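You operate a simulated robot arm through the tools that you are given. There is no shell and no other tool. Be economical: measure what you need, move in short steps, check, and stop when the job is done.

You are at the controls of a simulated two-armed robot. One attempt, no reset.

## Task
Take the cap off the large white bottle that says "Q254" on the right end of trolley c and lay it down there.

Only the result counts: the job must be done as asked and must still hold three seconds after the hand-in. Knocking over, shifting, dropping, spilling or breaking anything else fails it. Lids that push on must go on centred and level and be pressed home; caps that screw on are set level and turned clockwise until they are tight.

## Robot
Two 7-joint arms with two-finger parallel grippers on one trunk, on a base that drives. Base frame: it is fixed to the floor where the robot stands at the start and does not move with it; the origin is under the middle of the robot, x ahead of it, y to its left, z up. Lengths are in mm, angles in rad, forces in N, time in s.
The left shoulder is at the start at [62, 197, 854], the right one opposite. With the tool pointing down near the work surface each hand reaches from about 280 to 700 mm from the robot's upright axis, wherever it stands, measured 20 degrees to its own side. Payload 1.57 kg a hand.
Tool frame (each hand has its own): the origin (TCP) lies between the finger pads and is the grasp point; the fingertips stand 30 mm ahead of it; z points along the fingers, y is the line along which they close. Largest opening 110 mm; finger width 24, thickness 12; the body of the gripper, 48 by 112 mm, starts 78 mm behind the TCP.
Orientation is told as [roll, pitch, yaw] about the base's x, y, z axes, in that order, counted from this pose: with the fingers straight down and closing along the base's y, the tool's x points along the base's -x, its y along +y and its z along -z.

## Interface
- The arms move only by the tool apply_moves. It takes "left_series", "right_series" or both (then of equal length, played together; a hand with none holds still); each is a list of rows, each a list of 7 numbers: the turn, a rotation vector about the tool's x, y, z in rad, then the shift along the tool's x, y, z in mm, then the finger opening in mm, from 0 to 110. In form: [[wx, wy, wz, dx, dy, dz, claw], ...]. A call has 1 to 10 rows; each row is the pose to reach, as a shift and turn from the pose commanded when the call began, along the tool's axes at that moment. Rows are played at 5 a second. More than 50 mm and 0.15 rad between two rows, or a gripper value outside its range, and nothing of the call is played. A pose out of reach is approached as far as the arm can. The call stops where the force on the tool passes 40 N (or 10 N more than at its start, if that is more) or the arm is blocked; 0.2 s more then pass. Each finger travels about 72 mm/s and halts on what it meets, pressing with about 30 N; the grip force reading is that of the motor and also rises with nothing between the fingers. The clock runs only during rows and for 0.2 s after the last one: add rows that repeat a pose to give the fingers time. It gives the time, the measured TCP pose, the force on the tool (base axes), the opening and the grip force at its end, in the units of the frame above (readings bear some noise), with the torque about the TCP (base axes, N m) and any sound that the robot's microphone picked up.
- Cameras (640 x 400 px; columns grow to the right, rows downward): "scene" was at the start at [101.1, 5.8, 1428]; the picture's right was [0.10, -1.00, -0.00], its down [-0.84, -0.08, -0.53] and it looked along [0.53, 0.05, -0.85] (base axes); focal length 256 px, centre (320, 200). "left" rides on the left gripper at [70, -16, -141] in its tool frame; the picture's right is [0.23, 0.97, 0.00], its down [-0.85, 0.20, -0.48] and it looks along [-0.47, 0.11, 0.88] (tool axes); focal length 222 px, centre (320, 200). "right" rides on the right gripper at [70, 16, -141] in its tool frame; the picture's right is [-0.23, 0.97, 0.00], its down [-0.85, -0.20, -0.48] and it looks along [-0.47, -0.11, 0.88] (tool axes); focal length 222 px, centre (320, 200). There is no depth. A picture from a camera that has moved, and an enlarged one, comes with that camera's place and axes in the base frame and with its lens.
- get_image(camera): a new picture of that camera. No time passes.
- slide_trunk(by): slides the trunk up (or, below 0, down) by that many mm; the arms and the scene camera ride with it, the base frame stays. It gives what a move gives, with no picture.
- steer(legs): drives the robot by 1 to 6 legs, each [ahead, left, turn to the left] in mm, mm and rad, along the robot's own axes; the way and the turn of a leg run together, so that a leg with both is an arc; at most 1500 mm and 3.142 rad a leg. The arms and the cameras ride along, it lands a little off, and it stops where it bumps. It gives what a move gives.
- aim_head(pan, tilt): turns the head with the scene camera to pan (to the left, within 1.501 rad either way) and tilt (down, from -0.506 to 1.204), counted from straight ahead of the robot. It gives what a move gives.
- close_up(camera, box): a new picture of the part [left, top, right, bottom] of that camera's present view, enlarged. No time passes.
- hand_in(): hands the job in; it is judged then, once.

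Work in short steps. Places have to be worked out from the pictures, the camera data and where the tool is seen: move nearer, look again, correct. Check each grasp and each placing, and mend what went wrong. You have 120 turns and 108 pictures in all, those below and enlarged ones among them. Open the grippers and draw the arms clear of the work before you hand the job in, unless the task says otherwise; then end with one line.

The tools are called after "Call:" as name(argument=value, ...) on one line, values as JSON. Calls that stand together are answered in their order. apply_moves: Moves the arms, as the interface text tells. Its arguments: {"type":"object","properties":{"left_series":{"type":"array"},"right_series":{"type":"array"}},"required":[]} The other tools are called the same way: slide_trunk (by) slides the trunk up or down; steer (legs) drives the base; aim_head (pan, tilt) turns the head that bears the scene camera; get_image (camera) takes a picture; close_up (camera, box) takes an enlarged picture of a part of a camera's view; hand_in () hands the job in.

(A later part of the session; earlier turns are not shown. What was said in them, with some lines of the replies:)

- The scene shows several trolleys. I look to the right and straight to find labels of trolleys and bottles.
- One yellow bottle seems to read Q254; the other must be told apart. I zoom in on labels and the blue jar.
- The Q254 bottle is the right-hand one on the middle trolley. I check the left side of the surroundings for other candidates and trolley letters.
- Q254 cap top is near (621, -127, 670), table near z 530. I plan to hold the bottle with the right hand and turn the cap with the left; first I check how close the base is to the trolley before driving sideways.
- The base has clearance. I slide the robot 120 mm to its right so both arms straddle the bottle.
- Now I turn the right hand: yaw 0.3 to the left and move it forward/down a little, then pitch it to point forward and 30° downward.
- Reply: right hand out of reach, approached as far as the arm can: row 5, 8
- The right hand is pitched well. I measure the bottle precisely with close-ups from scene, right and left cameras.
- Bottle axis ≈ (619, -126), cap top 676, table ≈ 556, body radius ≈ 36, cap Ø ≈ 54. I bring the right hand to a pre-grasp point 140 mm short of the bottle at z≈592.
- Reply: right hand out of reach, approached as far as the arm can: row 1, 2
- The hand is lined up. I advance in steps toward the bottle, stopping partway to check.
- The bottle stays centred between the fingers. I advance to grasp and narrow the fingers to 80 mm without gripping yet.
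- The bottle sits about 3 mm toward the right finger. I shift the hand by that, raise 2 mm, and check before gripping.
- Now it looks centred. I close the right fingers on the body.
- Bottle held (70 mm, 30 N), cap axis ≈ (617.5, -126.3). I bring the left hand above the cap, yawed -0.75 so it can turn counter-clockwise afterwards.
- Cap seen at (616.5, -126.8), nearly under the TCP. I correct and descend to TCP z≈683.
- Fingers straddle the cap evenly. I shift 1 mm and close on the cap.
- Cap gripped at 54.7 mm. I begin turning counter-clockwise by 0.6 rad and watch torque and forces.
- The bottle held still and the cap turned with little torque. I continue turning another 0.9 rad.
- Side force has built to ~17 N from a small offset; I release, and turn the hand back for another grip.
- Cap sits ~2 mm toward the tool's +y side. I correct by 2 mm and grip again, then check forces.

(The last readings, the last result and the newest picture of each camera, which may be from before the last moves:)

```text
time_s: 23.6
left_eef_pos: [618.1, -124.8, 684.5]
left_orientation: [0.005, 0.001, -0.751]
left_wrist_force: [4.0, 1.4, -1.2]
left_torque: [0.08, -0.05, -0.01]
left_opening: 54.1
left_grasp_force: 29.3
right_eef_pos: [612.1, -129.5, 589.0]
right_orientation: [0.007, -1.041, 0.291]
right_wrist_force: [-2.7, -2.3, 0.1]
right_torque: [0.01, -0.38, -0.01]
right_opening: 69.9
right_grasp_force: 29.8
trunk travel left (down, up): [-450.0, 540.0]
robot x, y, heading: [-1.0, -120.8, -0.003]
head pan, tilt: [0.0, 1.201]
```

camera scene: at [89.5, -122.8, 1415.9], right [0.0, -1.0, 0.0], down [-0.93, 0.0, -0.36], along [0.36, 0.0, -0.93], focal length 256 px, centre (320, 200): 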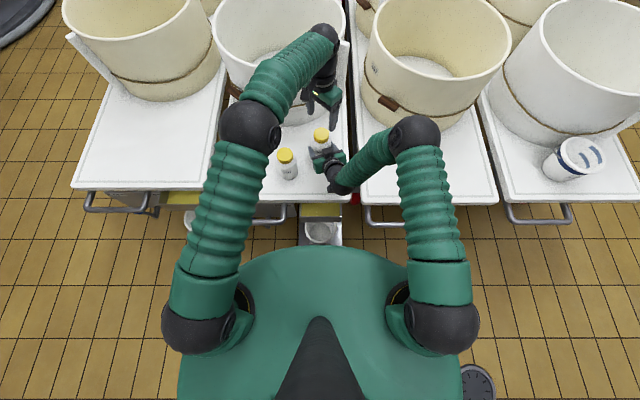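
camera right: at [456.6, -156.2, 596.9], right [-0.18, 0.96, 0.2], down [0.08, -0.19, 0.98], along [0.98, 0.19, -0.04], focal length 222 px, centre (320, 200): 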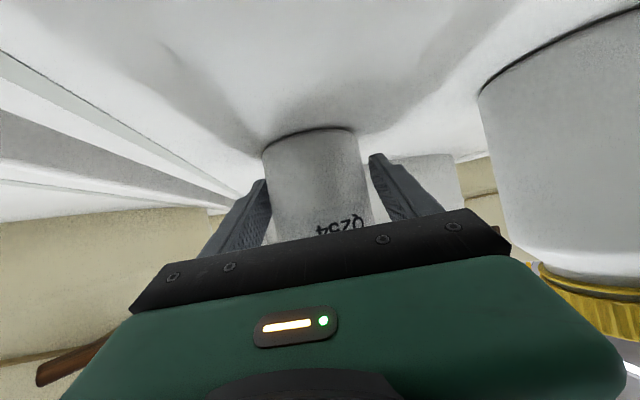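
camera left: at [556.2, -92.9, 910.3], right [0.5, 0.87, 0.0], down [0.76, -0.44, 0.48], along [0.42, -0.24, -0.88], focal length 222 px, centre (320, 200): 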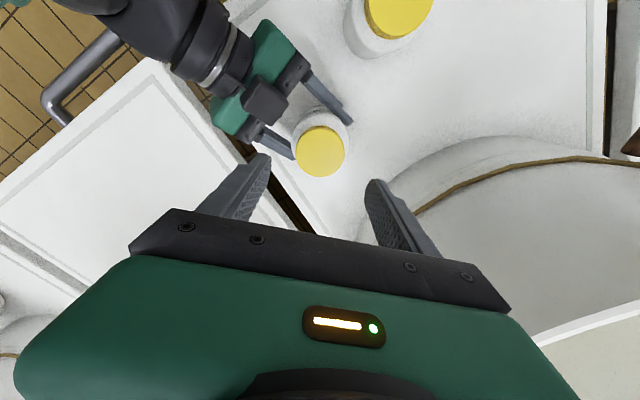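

Low side forces now. I turn another 0.75 rad with a slight lift.

Call:
apply_moves(left_series=[[0, 0, -0.15, 0, 0, 0, 44], [0, 0, -0.3, 0, 0, -0.2, 44], [0, 0, -0.45, 0, 0, -0.3, 44], [0, 0, -0.6, 0, 0, -0.4, 44], [0, 0, -0.75, 0, 0, -0.5, 44]])

```text
time_s: 24.8
left_eef_pos: [616.3, -126.1, 685.3]
left_orientation: [0.001, 0.001, 0.0]
left_wrist_force: [0.3, -7.9, 0.3]
left_torque: [-0.1, 0.04, -0.04]
left_opening: 54.1
left_grasp_force: 30.1
right_eef_pos: [613.5, -128.4, 590.0]
right_orientation: [0.009, -1.041, 0.291]
right_wrist_force: [0.5, 8.1, 0.1]
right_torque: [-0.68, -0.01, 0.09]
right_opening: 69.7
right_grasp_force: 30.0
trunk travel left (down, up): [-450.0, 540.0]
robot x, y, heading: [-2.6, -123.7, 0.003]
head pan, tilt: [0.0, 1.201]
```

I relieve the side force (1.2 mm in -y) while turning on.

Call:
apply_moves(left_series=[[0, 0, -0.15, 0, -0.6, 0, 44], [0, 0, -0.3, 0.1, -1.2, -0.2, 44], [0, 0, -0.45, 0.2, -1.4, -0.3, 44], [0, 0, -0.6, 0.3, -1.5, -0.4, 44], [0, 0, -0.75, 0.3, -1.5, -0.5, 44]])

Call:
close_up(camera="left", box=[200, 60, 460, 240])

Call:
close_up(camera="scene", box=[290, 115, 350, 165])

```text
time_s: 26.0
left_eef_pos: [616.7, -127.6, 685.3]
left_orientation: [-0.001, -0.004, 0.751]
left_wrist_force: [13.1, -18.4, -4.2]
left_torque: [-0.78, -0.23, -0.1]
left_opening: 54.1
left_grasp_force: 30.0
right_eef_pos: [613.0, -128.1, 589.8]
right_orientation: [0.009, -1.041, 0.294]
right_wrist_force: [-13.0, 17.8, 1.2]
right_torque: [-0.92, -1.04, 0.15]
right_opening: 69.8
right_grasp_force: 29.8
trunk travel left (down, up): [-450.0, 540.0]
robot x, y, heading: [-0.9, -120.7, -0.001]
head pan, tilt: [0.0, 1.201]
```

```text
2.22 times, centred on (330, 150) of left
camera zoom: at [575.6, -187.1, 826.5], right [-0.83, 0.56, 0.0], down [0.49, 0.73, 0.48], along [0.27, 0.4, -0.88], focal length 494 px, centre (298, 311)
```

zoom: 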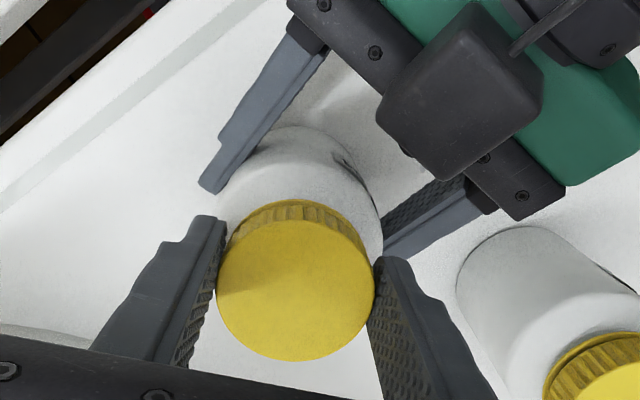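

```text
8.00 times, centred on (320, 140) of scene
camera zoom: at [90.3, -123.3, 1415.9], right [0.0, -1.0, 0.0], down [-0.93, 0.0, -0.36], along [0.36, 0.0, -0.93], focal length 2051 px, centre (320, 680)
```

zoom: 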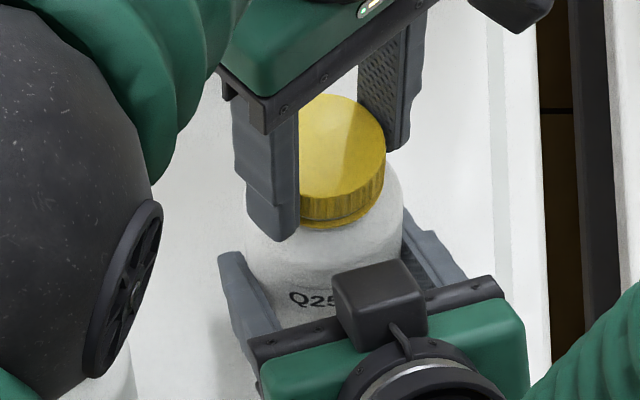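

The side force comes from the TCP being offset along its x axis from the cap centre. I release and read the free TCP position.

Call:
apply_moves(left_series=[[0, 0, 0, 0, 0, 0, 62], [0, 0, 0, 0, 0, 0, 72], [0, 0, 0, 0, 0, 0, 72]])

Call:
close_up(camera="left", box=[200, 60, 460, 240])

```text
time_s: 26.8
left_eef_pos: [615.9, -125.6, 685.8]
left_orientation: [0.003, -0.003, 0.75]
left_wrist_force: [0.4, -0.3, -0.3]
left_torque: [0.03, 0.02, 0.0]
left_opening: 71.9
left_grasp_force: 0.1
right_eef_pos: [614.1, -129.7, 589.8]
right_orientation: [0.008, -1.042, 0.291]
right_wrist_force: [-0.6, 0.0, 0.7]
right_torque: [0.03, 0.0, -0.03]
right_opening: 69.5
right_grasp_force: 29.7
trunk travel left (down, up): [-450.0, 540.0]
robot x, y, heading: [-1.8, -119.7, -0.004]
head pan, tilt: [0.0, 1.201]
```

```text
2.22 times, centred on (330, 150) of left
camera zoom: at [575.0, -186.0, 825.6], right [-0.83, 0.56, 0.0], down [0.49, 0.73, 0.48], along [0.27, 0.4, -0.88], focal length 494 px, centre (298, 311)
```

zoom: 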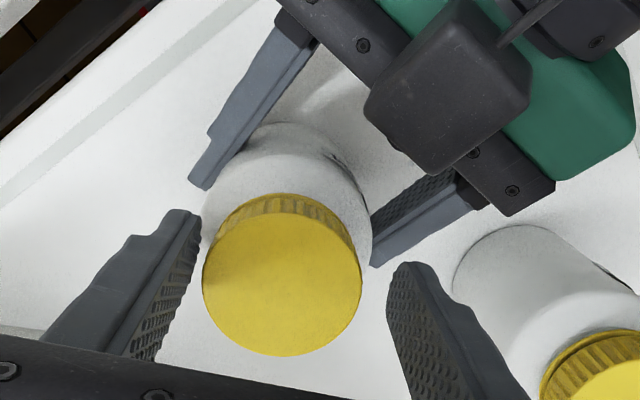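

Combining both views, the cap axis is about (620.3, -127.2). I shift the TCP there, then rotate back to yaw -0.75.

Call:
apply_moves(left_series=[[0, 0, 0, -2.1, -4.2, 0, 72], [0, 0, 0.15, -2.1, -4.2, 0, 72], [0, 0, 0.3, -2.1, -4.2, 0, 72], [0, 0, 0.45, -2.1, -4.2, 0, 72], [0, 0, 0.6, -2.1, -4.2, 0, 72], [0, 0, 0.75, -2.1, -4.2, 0, 72], [0, 0, 0.9, -2.1, -4.2, 0, 72], [0, 0, 1.05, -2.1, -4.2, 0, 72], [0, 0, 1.2, -2.1, -4.2, 0, 72], [0, 0, 1.35, -2.1, -4.2, 0, 72]])

Call:
close_up(camera="left", box=[200, 60, 460, 240])

```text
time_s: 29.0
left_eef_pos: [621.2, -129.1, 685.8]
left_orientation: [0.003, 0.001, -0.605]
left_wrist_force: [-0.2, 0.3, 0.1]
left_torque: [0.0, 0.0, -0.01]
left_opening: 72.1
left_grasp_force: 0.0
right_eef_pos: [612.8, -129.9, 590.4]
right_orientation: [0.005, -1.041, 0.29]
right_wrist_force: [-1.2, -0.6, 0.7]
right_torque: [-0.02, 0.04, 0.01]
right_opening: 69.6
right_grasp_force: 30.2
trunk travel left (down, up): [-450.0, 540.0]
robot x, y, heading: [-0.8, -118.4, -0.005]
head pan, tilt: [0.0, 1.201]
```

```text
2.22 times, centred on (330, 150) of left
camera zoom: at [553.4, -102.1, 826.5], right [0.37, 0.93, 0.0], down [0.82, -0.32, 0.48], along [0.45, -0.17, -0.88], focal length 494 px, centre (298, 311)
```

zoom: 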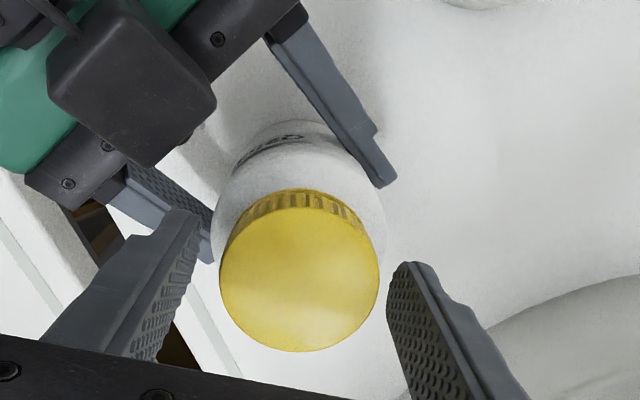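

Now centred within 1 mm. I grip and turn 1.2 rad.

Call:
apply_moves(left_series=[[0, 0, 0, 0, 0.8, 0, 60], [0, 0, 0, 0, 0.8, 0, 44], [0, 0, 0, 0, 0.8, 0, 44], [0, 0, -0.15, 0, 0.8, -0.1, 44], [0, 0, -0.3, 0, 0.8, -0.2, 44], [0, 0, -0.45, 0, 0.8, -0.3, 44], [0, 0, -0.6, 0, 0.8, -0.4, 44], [0, 0, -0.75, 0, 0.8, -0.5, 44], [0, 0, -0.9, 0, 0.8, -0.6, 44], [0, 0, -1.05, 0, 0.8, -0.7, 44]])

Call:
apply_moves(left_series=[[0, 0, -0.15, 0, 0, -0.1, 44], [0, 0, -0.3, 0, 0, -0.2, 44]])

Call:
close_up(camera="left", box=[200, 60, 460, 240])

Call:
close_up(camera="right", box=[200, 100, 460, 260])

```text
time_s: 31.2
left_eef_pos: [621.6, -126.7, 685.4]
left_orientation: [0.004, -0.002, 0.449]
left_wrist_force: [0.1, -0.4, -0.4]
left_torque: [-0.01, 0.01, -0.04]
left_opening: 55.0
left_grasp_force: 30.1
right_eef_pos: [612.6, -129.1, 589.9]
right_orientation: [0.006, -1.04, 0.292]
right_wrist_force: [0.6, -0.5, 1.4]
right_torque: [-0.1, 0.0, -0.02]
right_opening: 69.5
right_grasp_force: 30.1
trunk travel left (down, up): [-450.0, 540.0]
robot x, y, heading: [-0.3, -119.8, -0.004]
head pan, tilt: [0.0, 1.201]
```

```text
time_s: 31.8
left_eef_pos: [620.9, -127.2, 684.9]
left_orientation: [0.0, -0.005, 0.75]
left_wrist_force: [0.5, 0.1, 0.8]
left_torque: [-0.02, 0.02, 0.01]
left_opening: 54.8
left_grasp_force: 29.8
right_eef_pos: [612.7, -129.0, 589.4]
right_orientation: [0.007, -1.042, 0.293]
right_wrist_force: [0.1, 0.2, -0.3]
right_torque: [-0.07, -0.01, -0.04]
right_opening: 69.3
right_grasp_force: 30.3
trunk travel left (down, up): [-450.0, 540.0]
robot x, y, heading: [-2.8, -123.1, -0.0]
head pan, tilt: [0.0, 1.201]
```

```text
2.22 times, centred on (330, 150) of left
camera zoom: at [580.5, -187.1, 826.4], right [-0.83, 0.56, 0.0], down [0.49, 0.73, 0.48], along [0.27, 0.4, -0.88], focal length 494 px, centre (298, 311)
```

zoom: 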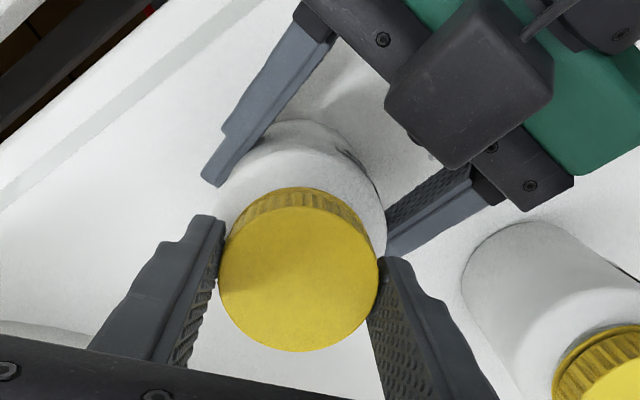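

```text
2.46 times, centred on (330, 180) of right
camera zoom: at [458.6, -159.5, 599.0], right [-0.18, 0.96, 0.2], down [0.08, -0.19, 0.98], along [0.98, 0.19, -0.04], focal length 547 px, centre (295, 249)
```

zoom: 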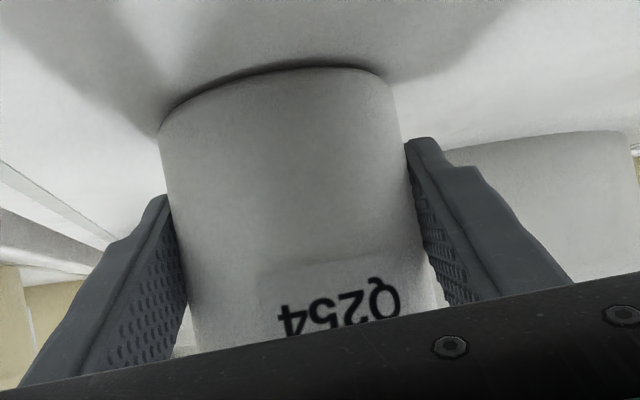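

Turning is now force-free. I test a gentle 4 mm lift to see whether the cap is free.

Call:
apply_moves(left_series=[[0, 0, 0, 0, 0, -1.5, 44], [0, 0, 0, 0, 0, -3, 44], [0, 0, 0, 0, 0, -4, 44]])

Call:
close_up(camera="scene", box=[290, 115, 350, 165])

```text
time_s: 32.6
left_eef_pos: [619.2, -127.4, 689.8]
left_orientation: [0.003, -0.003, 0.75]
left_wrist_force: [0.6, 0.9, -0.1]
left_torque: [-0.01, -0.03, 0.01]
left_opening: 55.0
left_grasp_force: 30.2
right_eef_pos: [610.8, -128.1, 590.6]
right_orientation: [0.006, -1.043, 0.292]
right_wrist_force: [-1.1, 0.4, 1.0]
right_torque: [-0.08, -0.04, -0.05]
right_opening: 69.4
right_grasp_force: 29.7
trunk travel left (down, up): [-450.0, 540.0]
robot x, y, heading: [-0.9, -124.0, -0.007]
head pan, tilt: [0.0, 1.201]
```

```text
8.00 times, centred on (320, 140) of scene
camera zoom: at [89.8, -123.4, 1415.9], right [0.0, -1.0, 0.0], down [-0.93, 0.0, -0.36], along [0.36, 0.0, -0.93], focal length 2051 px, centre (320, 680)
```

zoom: 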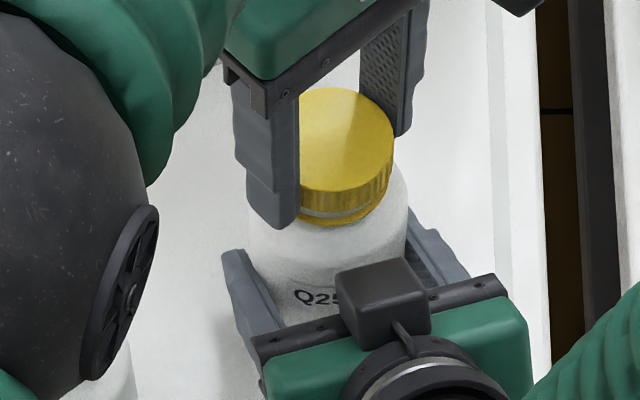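

The cap is off (a gap shows above the neck ring, no force). I lift it 80 mm clear.

Call:
apply_moves(left_series=[[0, 0, 0, 0, 0, -10, 44], [0, 0, 0, 0, 0, -25, 44], [0, 0, 0, 0, 0, -50, 44], [0, 0, 0, 0, 0, -80, 44]])

Call:
get_image(camera="left")

Call:
close_up(camera="scene", box=[280, 95, 360, 175])

```text
time_s: 33.6
left_eef_pos: [621.0, -128.7, 770.1]
left_orientation: [0.002, -0.004, 0.748]
left_wrist_force: [-0.1, 0.2, 0.4]
left_torque: [0.02, 0.01, -0.02]
left_opening: 55.0
left_grasp_force: 29.5
right_eef_pos: [612.2, -129.6, 589.7]
right_orientation: [0.007, -1.043, 0.291]
right_wrist_force: [-1.3, -0.7, -0.9]
right_torque: [-0.13, 0.0, -0.03]
right_opening: 69.2
right_grasp_force: 29.6
trunk travel left (down, up): [-450.0, 540.0]
robot x, y, heading: [0.8, -121.5, -0.005]
head pan, tilt: [0.0, 1.201]
```

```text
60 pictures are left
camera left: at [580.7, -188.5, 911.7], right [-0.83, 0.56, 0.0], down [0.49, 0.73, 0.48], along [0.27, 0.4, -0.88], focal length 222 px, centre (320, 200)
```

left: 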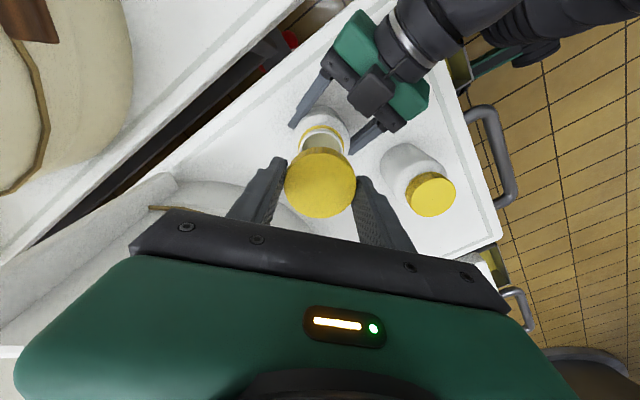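

```text
5.00 times, centred on (320, 135) of scene
camera zoom: at [89.4, -123.2, 1415.9], right [0.0, -1.0, 0.0], down [-0.93, 0.0, -0.36], along [0.36, 0.0, -0.93], focal length 1282 px, centre (320, 525)
```

zoom: 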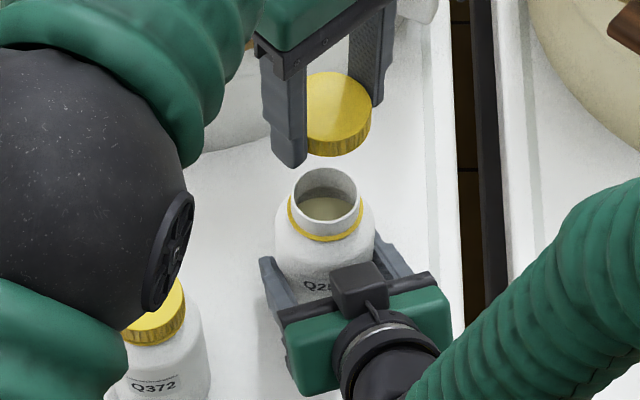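

The cap is off and the neck is open. I release the bottle with the right hand and draw it straight back.

Call:
apply_moves(right_series=[[0, 0, 0, 0, 0, 0, 72], [0, 0, 0, 0, 0, 0, 78], [0, 0, 0, 0, 0, 0, 92], [0, 0, 0, 0, 0, 0, 92]])

Call:
close_up(camera="right", box=[200, 100, 460, 260])

```text
time_s: 34.6
left_eef_pos: [621.1, -128.7, 770.2]
left_orientation: [0.001, -0.004, 0.749]
left_wrist_force: [1.2, 0.3, -0.6]
left_torque: [-0.03, -0.03, 0.0]
left_opening: 55.2
left_grasp_force: 30.0
right_eef_pos: [612.3, -128.5, 589.9]
right_orientation: [0.008, -1.042, 0.291]
right_wrist_force: [-0.9, 0.6, 0.2]
right_torque: [0.03, -0.01, 0.01]
right_opening: 92.2
right_grasp_force: 0.1
trunk travel left (down, up): [-450.0, 540.0]
robot x, y, heading: [1.1, -123.0, -0.002]
head pan, tilt: [0.0, 1.201]
```

```text
2.46 times, centred on (330, 180) of right
camera zoom: at [458.5, -159.4, 599.0], right [-0.18, 0.96, 0.2], down [0.08, -0.19, 0.98], along [0.98, 0.19, -0.04], focal length 547 px, centre (295, 249)
```

zoom: 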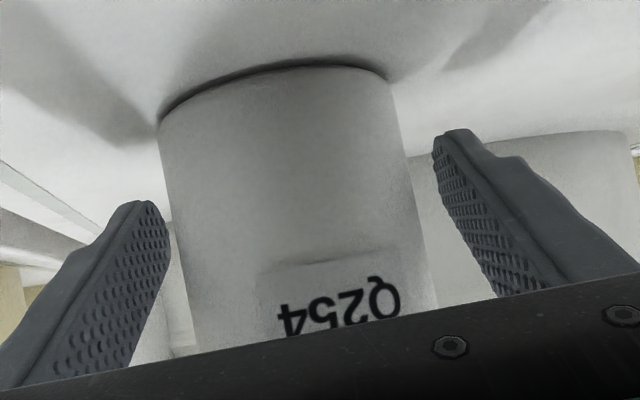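

Both fingers are clear of the bottle. I retreat the right hand along its approach and then back up and right.

Call:
apply_moves(right_series=[[0, 0, 0, 12, 0, -22, 92], [0, 0, 0, 25, 0, -45, 92], [0, 0, 0, 40, 0, -73, 92], [0, 0, 0, 56, 0, -101, 92], [0, 0, 0, 67, 0, -120, 92]])

Call:
apply_moves(right_series=[[0, 0, 0, -25.5, -22.8, -21.2, 92], [0, 0, 0, -51, -45.6, -42.4, 92], [0, 0, 0, -76.5, -68.4, -63.7, 92], [0, 0, 0, -102, -91.3, -84.9, 92], [0, 0, 0, -127.4, -114.1, -106.1, 92], [0, 0, 0, -153, -136.9, -127.4, 92]])

Call:
get_image(camera="scene")

Call:
close_up(camera="scene", box=[270, 110, 370, 210])

```text
time_s: 35.8
left_eef_pos: [621.0, -128.6, 771.0]
left_orientation: [0.001, -0.003, 0.749]
left_wrist_force: [-0.5, 0.7, 0.3]
left_torque: [-0.01, 0.02, -0.03]
left_opening: 55.1
left_grasp_force: 30.3
right_eef_pos: [482.4, -168.6, 592.2]
right_orientation: [0.006, -1.043, 0.293]
right_wrist_force: [-0.3, 0.0, -0.2]
right_torque: [-0.06, 0.02, 0.02]
right_opening: 92.1
right_grasp_force: 0.0
trunk travel left (down, up): [-450.0, 540.0]
robot x, y, heading: [0.7, -124.0, -0.001]
head pan, tilt: [0.0, 1.201]
```

```text
time_s: 37.2
left_eef_pos: [619.7, -129.9, 771.1]
left_orientation: [0.001, -0.006, 0.749]
left_wrist_force: [0.1, -0.5, 0.5]
left_torque: [0.01, -0.01, -0.02]
left_opening: 55.0
left_grasp_force: 30.0
right_eef_pos: [496.2, -311.3, 790.6]
right_orientation: [0.009, -1.041, 0.29]
right_wrist_force: [-0.3, 0.5, 0.5]
right_torque: [0.01, 0.02, 0.0]
right_opening: 92.0
right_grasp_force: 0.1
right hand out of reach, approached as far as the arm can: row 6
trunk travel left (down, up): [-450.0, 540.0]
robot x, y, heading: [0.0, -125.6, 0.0]
head pan, tilt: [0.0, 1.201]
```

```text
57 pictures are left
camera scene: at [87.2, -124.6, 1416.1], right [0.0, -1.0, 0.0], down [-0.93, 0.0, -0.36], along [0.36, 0.0, -0.93], focal length 256 px, centre (320, 200)
```

scene: 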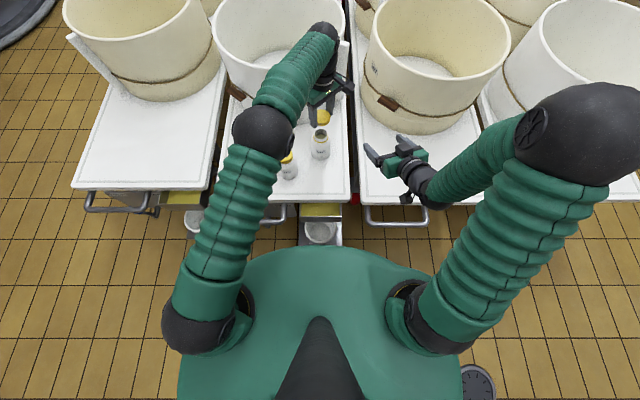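

```text
4.00 times, centred on (320, 160) of scene
camera zoom: at [87.2, -124.6, 1416.1], right [0.0, -1.0, 0.0], down [-0.93, 0.0, -0.36], along [0.36, 0.0, -0.93], focal length 1026 px, centre (320, 360)
```

zoom: 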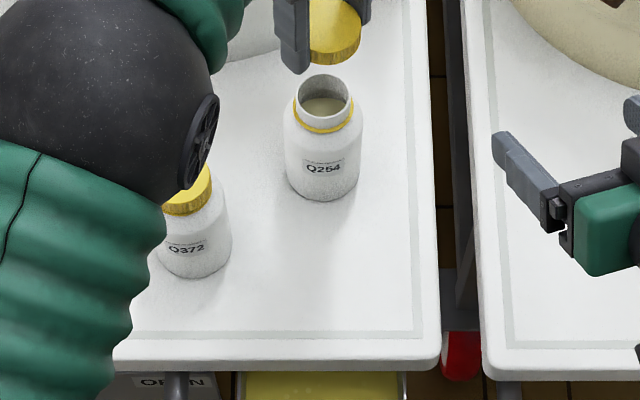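

The bottle stands undisturbed. I carry the cap horizontally to (505, -140) at front right, turning the hand to yaw 0.

Call:
apply_moves(left_series=[[0, 0, 0.15, 18.5, 14, 0, 44], [0, 0, 0.3, 37, 28, 0, 44], [0, 0, 0.45, 55.5, 42, 0, 44], [0, 0, 0.6, 74, 55.5, 0, 44], [0, 0, 0.75, 92.5, 69.4, 0, 44]])

Call:
get_image(camera="left")

Call:
get_image(camera="scene")

```text
time_s: 38.4
left_eef_pos: [503.1, -139.9, 771.3]
left_orientation: [0.006, -0.002, -0.005]
left_wrist_force: [-0.5, -0.2, -0.6]
left_torque: [0.0, -0.03, -0.04]
left_opening: 54.8
left_grasp_force: 30.2
right_eef_pos: [496.0, -309.8, 789.7]
right_orientation: [0.009, -1.042, 0.292]
right_wrist_force: [-0.1, -1.0, -0.3]
right_torque: [-0.01, 0.03, -0.01]
right_opening: 92.0
right_grasp_force: 0.0
trunk travel left (down, up): [-450.0, 540.0]
robot x, y, heading: [-1.4, -121.9, -0.007]
head pan, tilt: [0.0, 1.201]
```

```text
55 pictures are left
camera left: at [432.0, -156.8, 912.2], right [-0.22, 0.97, 0.0], down [0.85, 0.19, 0.48], along [0.47, 0.11, -0.88], focal length 222 px, centre (320, 200)
```

left: 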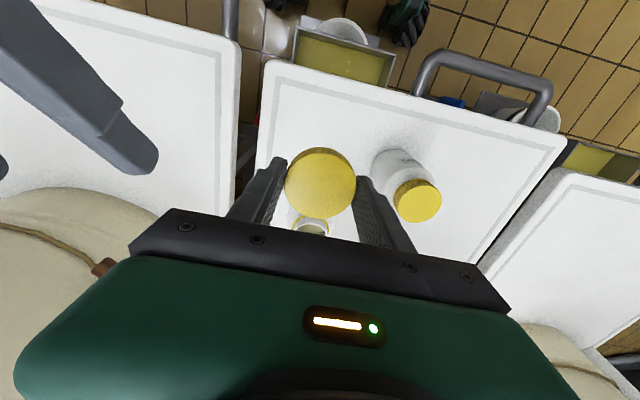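

```text
54 pictures are left
camera scene: at [87.6, -124.0, 1416.0], right [0.0, -1.0, 0.0], down [-0.93, 0.0, -0.36], along [0.36, 0.0, -0.93], focal length 256 px, centre (320, 200)
```

scene: 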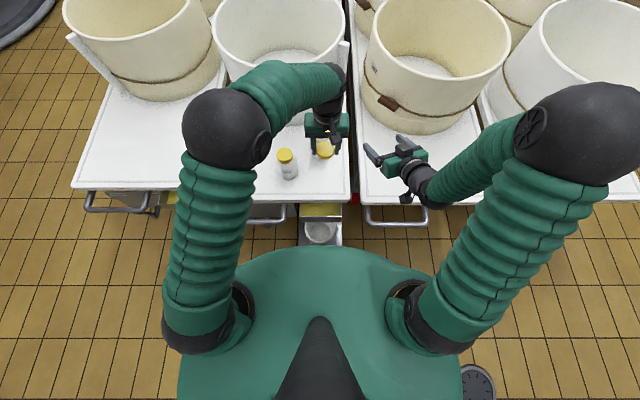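

Clear below. I descend to about z=600.

Call:
apply_moves(left_series=[[0, 0, 0, 0, 0, 35, 44], [0, 0, 0, 0, 0, 70, 44], [0, 0, 0, 0, 0, 105, 44], [0, 0, 0, 0, 0, 140, 44], [0, 0, 0, 0, 0, 168, 44]])

Call:
close_up(camera="scene", box=[270, 110, 370, 210])

Call:
close_up(camera="right", box=[300, 0, 640, 220])

```text
time_s: 39.6
left_eef_pos: [505.3, -138.5, 601.8]
left_orientation: [0.004, -0.002, 0.0]
left_wrist_force: [-1.9, 0.6, -0.5]
left_torque: [0.01, 0.03, 0.0]
left_opening: 55.0
left_grasp_force: 30.0
right_eef_pos: [498.0, -310.2, 789.0]
right_orientation: [0.009, -1.039, 0.29]
right_wrist_force: [-0.2, -0.3, -0.4]
right_torque: [-0.02, 0.03, -0.01]
right_opening: 92.2
right_grasp_force: 0.1
trunk travel left (down, up): [-450.0, 540.0]
robot x, y, heading: [-3.9, -122.4, -0.004]
head pan, tilt: [0.0, 1.201]
```

```text
4.00 times, centred on (320, 160) of scene
camera zoom: at [89.1, -124.3, 1416.0], right [0.0, -1.0, 0.0], down [-0.93, 0.0, -0.36], along [0.36, 0.0, -0.93], focal length 1026 px, centre (320, 360)
```

zoom: 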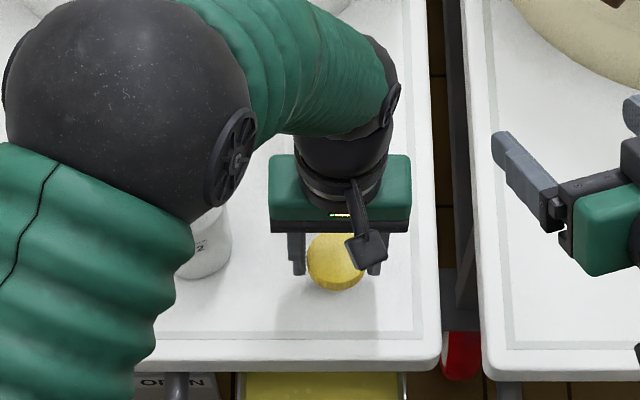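

```text
1.82 times, centred on (470, 110) of right
camera zoom: at [343.1, -340.9, 798.9], right [-0.18, 0.96, 0.2], down [0.08, -0.19, 0.98], along [0.98, 0.19, -0.04], focal length 404 px, centre (47, 364)
```

zoom: 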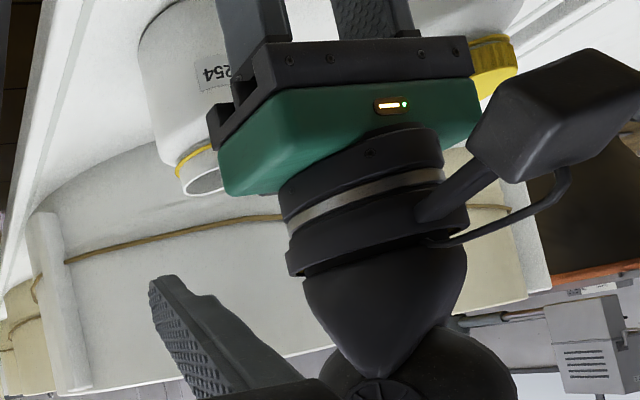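

I lower in small steps watching the vertical force.

Call:
apply_moves(left_series=[[0, 0, 0, 0, 0, 5, 44], [0, 0, 0, 0, 0, 9, 44], [0, 0, 0, 0, 0, 11, 44], [0, 0, 0, 0, 0, 12, 44]])

Call:
close_up(camera="scene", box=[300, 150, 350, 200])

```text
time_s: 40.6
left_eef_pos: [506.9, -138.2, 590.0]
left_orientation: [0.005, -0.002, -0.004]
left_wrist_force: [-0.1, -0.8, -0.4]
left_torque: [0.0, 0.03, 0.0]
left_opening: 55.1
left_grasp_force: 30.1
right_eef_pos: [497.0, -310.0, 789.2]
right_orientation: [0.01, -1.042, 0.29]
right_wrist_force: [-0.7, 0.7, 0.8]
right_torque: [0.0, 0.0, 0.0]
right_opening: 91.9
right_grasp_force: 0.0
trunk travel left (down, up): [-450.0, 540.0]
robot x, y, heading: [0.8, -118.9, -0.0]
head pan, tilt: [0.0, 1.201]
```

```text
8.00 times, centred on (325, 175) of scene
camera zoom: at [88.6, -124.2, 1416.0], right [0.0, -1.0, 0.0], down [-0.93, 0.0, -0.36], along [0.36, 0.0, -0.93], focal length 2051 px, centre (280, 400)
```

zoom: 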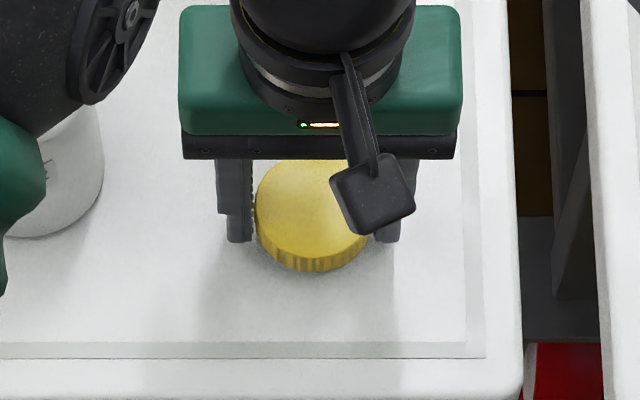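

No contact yet. A few more millimetres.

Call:
apply_moves(left_series=[[0, 0, 0, 0, 0, 1, 44], [0, 0, 0, 0, 0, 2, 44], [0, 0, 0, 0, 0, 2, 44]])

Call:
apply_moves(left_series=[[0, 0, 0, 0, 0, 1, 44], [0, 0, 0, 0, 0, 2, 44], [0, 0, 0, 0, 0, 2, 44]])

```text
time_s: 41.4
left_eef_pos: [504.6, -138.6, 588.6]
left_orientation: [0.006, -0.003, -0.003]
left_wrist_force: [-0.2, 0.0, 0.5]
left_torque: [0.03, 0.02, 0.0]
left_opening: 54.7
left_grasp_force: 30.6
right_eef_pos: [496.4, -310.6, 789.9]
right_orientation: [0.009, -1.041, 0.29]
right_wrist_force: [0.4, -0.6, 0.7]
right_torque: [0.01, -0.01, -0.01]
right_opening: 92.3
right_grasp_force: 0.0
trunk travel left (down, up): [-450.0, 540.0]
robot x, y, heading: [-0.2, -120.9, -0.004]
head pan, tilt: [0.0, 1.201]
```

```text
time_s: 42.2
left_eef_pos: [506.2, -139.4, 586.8]
left_orientation: [0.005, -0.001, -0.002]
left_wrist_force: [0.6, -0.3, -0.6]
left_torque: [0.01, 0.0, 0.02]
left_opening: 55.0
left_grasp_force: 30.2
right_eef_pos: [497.0, -310.8, 789.6]
right_orientation: [0.009, -1.04, 0.29]
right_wrist_force: [-0.1, 0.3, -0.7]
right_torque: [0.01, 0.0, 0.0]
right_opening: 92.0
right_grasp_force: 0.0
trunk travel left (down, up): [-450.0, 540.0]
robot x, y, heading: [-2.7, -118.6, -0.001]
head pan, tilt: [0.0, 1.201]
```

Still free. I keep lowering by 2 mm at a time.

Call:
apply_moves(left_series=[[0, 0, 0, 0, 0, 1, 44], [0, 0, 0, 0, 0, 2, 44], [0, 0, 0, 0, 0, 2, 44]])

Call:
close_up(camera="scene", box=[300, 150, 350, 200])

```text
time_s: 43.0
left_eef_pos: [505.8, -139.1, 584.2]
left_orientation: [0.006, -0.003, -0.002]
left_wrist_force: [0.4, 0.3, 0.1]
left_torque: [0.01, -0.01, -0.04]
left_opening: 54.9
left_grasp_force: 29.9
right_eef_pos: [497.4, -310.7, 789.6]
right_orientation: [0.008, -1.041, 0.289]
right_wrist_force: [0.7, -0.3, -0.6]
right_torque: [0.02, 0.03, 0.01]
right_opening: 92.0
right_grasp_force: 0.1
trunk travel left (down, up): [-450.0, 540.0]
robot x, y, heading: [1.9, -123.1, -0.004]
head pan, tilt: [0.0, 1.201]
```

```text
8.00 times, centred on (325, 175) of scene
camera zoom: at [88.5, -124.2, 1416.0], right [0.0, -1.0, 0.0], down [-0.93, 0.0, -0.36], along [0.36, 0.0, -0.93], focal length 2051 px, centre (280, 400)
```

zoom: 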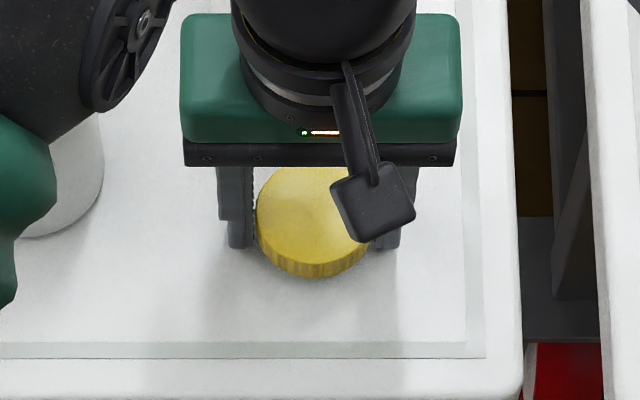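

Cap bottom is perhaps still up to 10 mm above the table. I continue down in measured steps.

Call:
apply_moves(left_series=[[0, 0, 0, 0, 0, 1, 44], [0, 0, 0, 0, 0, 2, 44], [0, 0, 0, 0, 0, 3, 44], [0, 0, 0, 0, 0, 3, 44]])

Call:
apply_moves(left_series=[[0, 0, 0, 0, 0, 1, 44], [0, 0, 0, 0, 0, 2, 44], [0, 0, 0, 0, 0, 2, 44]])

```text
time_s: 44.0
left_eef_pos: [505.6, -139.7, 580.9]
left_orientation: [0.004, -0.002, -0.001]
left_wrist_force: [-0.7, -0.1, 0.2]
left_torque: [0.0, 0.02, 0.0]
left_opening: 54.9
left_grasp_force: 30.1
right_eef_pos: [497.4, -310.8, 788.8]
right_orientation: [0.008, -1.042, 0.29]
right_wrist_force: [-0.3, 0.8, -0.4]
right_torque: [0.0, -0.02, 0.01]
right_opening: 91.8
right_grasp_force: 0.1
trunk travel left (down, up): [-450.0, 540.0]
robot x, y, heading: [-1.2, -125.5, -0.004]
head pan, tilt: [0.0, 1.201]
```

```text
time_s: 44.8
left_eef_pos: [506.4, -139.1, 580.0]
left_orientation: [0.004, -0.005, -0.002]
left_wrist_force: [-0.7, 3.9, 21.7]
left_torque: [-0.57, 0.26, -0.05]
left_opening: 55.0
left_grasp_force: 29.3
right_eef_pos: [496.9, -309.7, 791.4]
right_orientation: [0.006, -1.043, 0.295]
right_wrist_force: [0.1, -0.3, -0.6]
right_torque: [-0.01, 0.01, -0.01]
right_opening: 91.8
right_grasp_force: 0.0
trunk travel left (down, up): [-450.0, 540.0]
robot x, y, heading: [-0.2, -120.4, -0.003]
head pan, tilt: [0.0, 1.201]
```

Contact (22 N) at z≈580. I ease up 1.5 mm and open slowly.

Call:
apply_moves(left_series=[[0, 0, 0, 0, 0, -1.5, 44], [0, 0, 0, 0, 0, -1.5, 56], [0, 0, 0, 0, 0, -1.5, 64], [0, 0, 0, 0, 0, -1.5, 76], [0, 0, 0, 0, 0, -1.5, 76]])

Call:
get_image(camera="left")

```text
time_s: 46.0
left_eef_pos: [504.9, -136.4, 579.9]
left_orientation: [0.004, -0.002, -0.001]
left_wrist_force: [3.2, 11.9, 13.1]
left_torque: [-0.16, 0.03, 0.01]
left_opening: 65.0
left_grasp_force: 0.0
right_eef_pos: [496.6, -308.7, 790.3]
right_orientation: [0.003, -1.04, 0.294]
right_wrist_force: [-0.2, 0.2, -0.1]
right_torque: [0.01, 0.0, -0.02]
right_opening: 92.2
right_grasp_force: 0.1
trunk travel left (down, up): [-450.0, 540.0]
robot x, y, heading: [-5.6, -119.3, -0.006]
head pan, tilt: [0.0, 1.201]
```

```text
49 pictures are left
camera left: at [434.2, -154.6, 721.1], right [-0.23, 0.97, 0.0], down [0.85, 0.2, 0.48], along [0.47, 0.11, -0.88], focal length 222 px, centre (320, 200)
```

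left: 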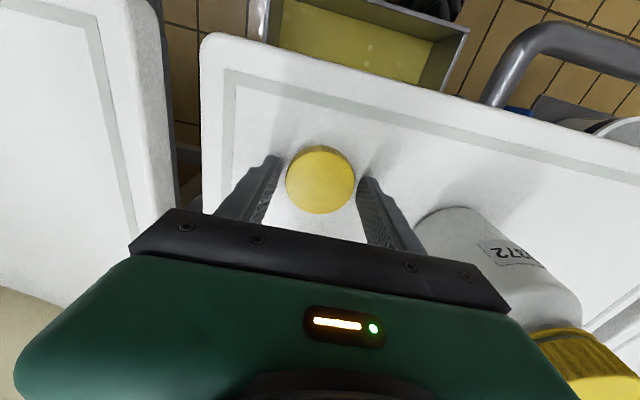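

The fingertips rub on the table; the cap is free between them. I rise straight up 4 mm, then more.

Call:
apply_moves(left_series=[[0, 0, 0, 0, 0, -3, 66], [0, 0, 0, 0, 0, -6, 70], [0, 0, 0, 0, 0, -6, 76]])

Call:
close_up(camera="left", box=[200, 80, 460, 260])

Call:
close_up(camera="scene", box=[300, 150, 350, 200])

```text
time_s: 46.8
left_eef_pos: [505.9, -138.0, 585.9]
left_orientation: [0.003, 0.0, 0.001]
left_wrist_force: [-0.1, -0.3, -0.3]
left_torque: [0.02, 0.01, -0.03]
left_opening: 76.0
left_grasp_force: 0.0
right_eef_pos: [496.3, -308.3, 789.4]
right_orientation: [0.009, -1.041, 0.289]
right_wrist_force: [0.2, 0.0, 0.4]
right_torque: [0.02, -0.01, 0.02]
right_opening: 92.1
right_grasp_force: 0.0
trunk travel left (down, up): [-450.0, 540.0]
robot x, y, heading: [-2.6, -121.3, -0.003]
head pan, tilt: [0.0, 1.201]
```

```text
2.22 times, centred on (330, 170) of left
camera zoom: at [435.7, -155.4, 727.1], right [-0.23, 0.97, 0.0], down [0.86, 0.2, 0.48], along [0.47, 0.11, -0.88], focal length 494 px, centre (298, 267)
```

zoom: 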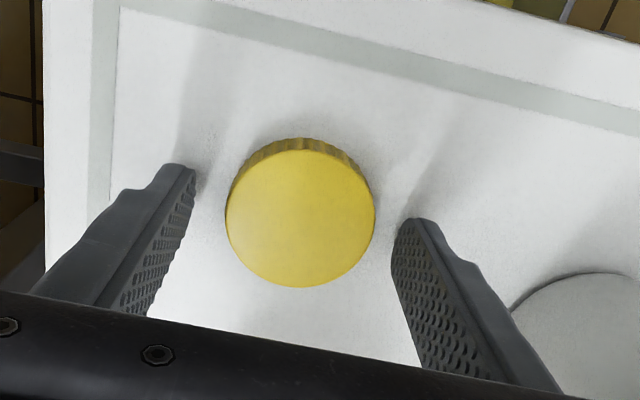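

```text
8.00 times, centred on (325, 175) of scene
camera zoom: at [88.7, -123.5, 1415.9], right [0.0, -1.0, 0.0], down [-0.93, 0.0, -0.36], along [0.36, 0.0, -0.93], focal length 2051 px, centre (280, 400)
```

zoom: 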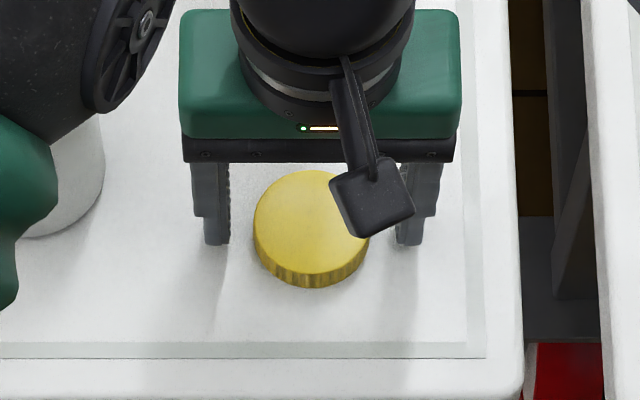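

The cap lies flat on the trolley, free of the fingers. I lift the left hand straight up and then away to the robot's side.

Call:
apply_moves(left_series=[[0, 0, 0, 0, 0, -40, 76], [0, 0, 0, 0, 0, -85, 76], [0, 0, 0, 0, 0, -130, 76], [0, 0, 0, 0, 0, -175, 76], [0, 0, 0, 0, 0, -220, 76], [0, 0, 0, 0, 0, -260, 76]])

Call:
apply_moves(left_series=[[0, 0, 0, 10, 40, 0, 76], [0, 0, 0, 20, 80, 0, 76], [0, 0, 0, 30, 120, 0, 76], [0, 0, 0, 40, 160, 0, 76], [0, 0, 0, 50, 200, 0, 76]])

Call:
get_image(camera="scene")

Call:
close_up(camera="scene", box=[250, 90, 370, 210])

```text
time_s: 48.2
left_eef_pos: [507.6, -140.3, 846.7]
left_orientation: [0.005, -0.002, -0.002]
left_wrist_force: [-0.2, 0.1, 0.0]
left_torque: [-0.01, -0.04, -0.01]
left_opening: 76.1
left_grasp_force: 0.0
right_eef_pos: [495.9, -311.3, 789.1]
right_orientation: [0.009, -1.042, 0.292]
right_wrist_force: [-0.3, -0.6, -0.3]
right_torque: [0.0, 0.03, 0.04]
right_opening: 91.8
right_grasp_force: 0.1
trunk travel left (down, up): [-450.0, 540.0]
robot x, y, heading: [-3.8, -123.9, -0.006]
head pan, tilt: [0.0, 1.201]
```

```text
time_s: 49.4
left_eef_pos: [457.9, 60.1, 845.3]
left_orientation: [0.001, -0.001, -0.002]
left_wrist_force: [0.1, -0.4, 0.1]
left_torque: [-0.03, -0.01, 0.02]
left_opening: 76.0
left_grasp_force: 0.0
right_eef_pos: [497.2, -309.9, 790.2]
right_orientation: [0.004, -1.042, 0.294]
right_wrist_force: [0.2, -0.1, 0.2]
right_torque: [-0.01, -0.01, -0.04]
right_opening: 92.2
right_grasp_force: 0.3
trunk travel left (down, up): [-450.0, 540.0]
robot x, y, heading: [4.5, -117.1, -0.005]
head pan, tilt: [0.0, 1.201]
```

```text
46 pictures are left
camera scene: at [87.8, -121.5, 1416.0], right [0.0, -1.0, 0.0], down [-0.93, 0.0, -0.36], along [0.36, 0.0, -0.93], focal length 256 px, centre (320, 200)
```

scene: 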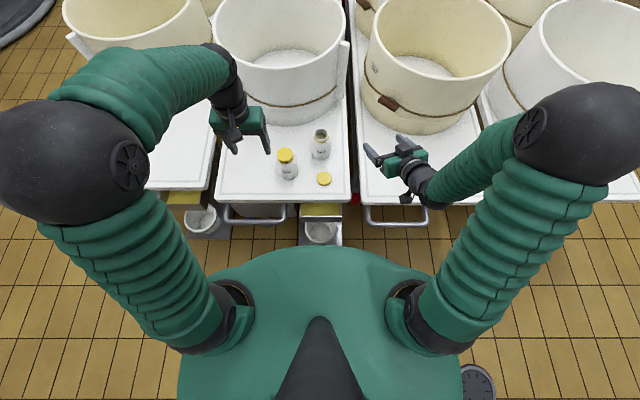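

```text
3.33 times, centred on (310, 150) of scene
camera zoom: at [87.8, -121.5, 1416.0], right [0.0, -1.0, 0.0], down [-0.93, 0.0, -0.36], along [0.36, 0.0, -0.93], focal length 855 px, centre (353, 367)
```

zoom: 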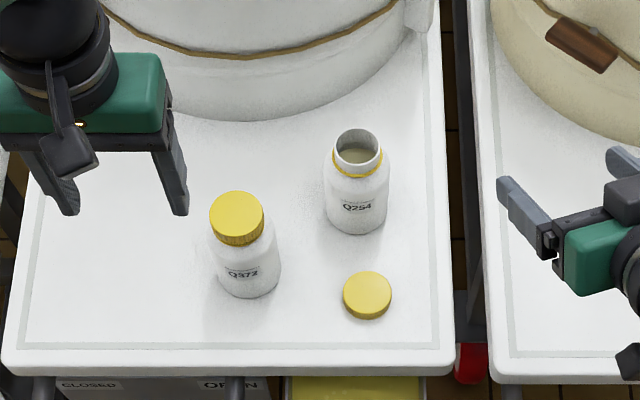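

The Q254 bottle stands open, its cap lies flat in front of it on the same end of the trolley, Q372 is untouched and both hands are clear. I hand in.

Call:
hand_in()

```text
The job is handed in.
```

I took the cap off the Q254 bottle and laid it flat just in front of the bottle on the same trolley. The bottle is standing open, and both hands are open and clear. I found no letter on the trolleys, so I took trolley c to be the one carrying Q254, the only bottle I saw with that label.
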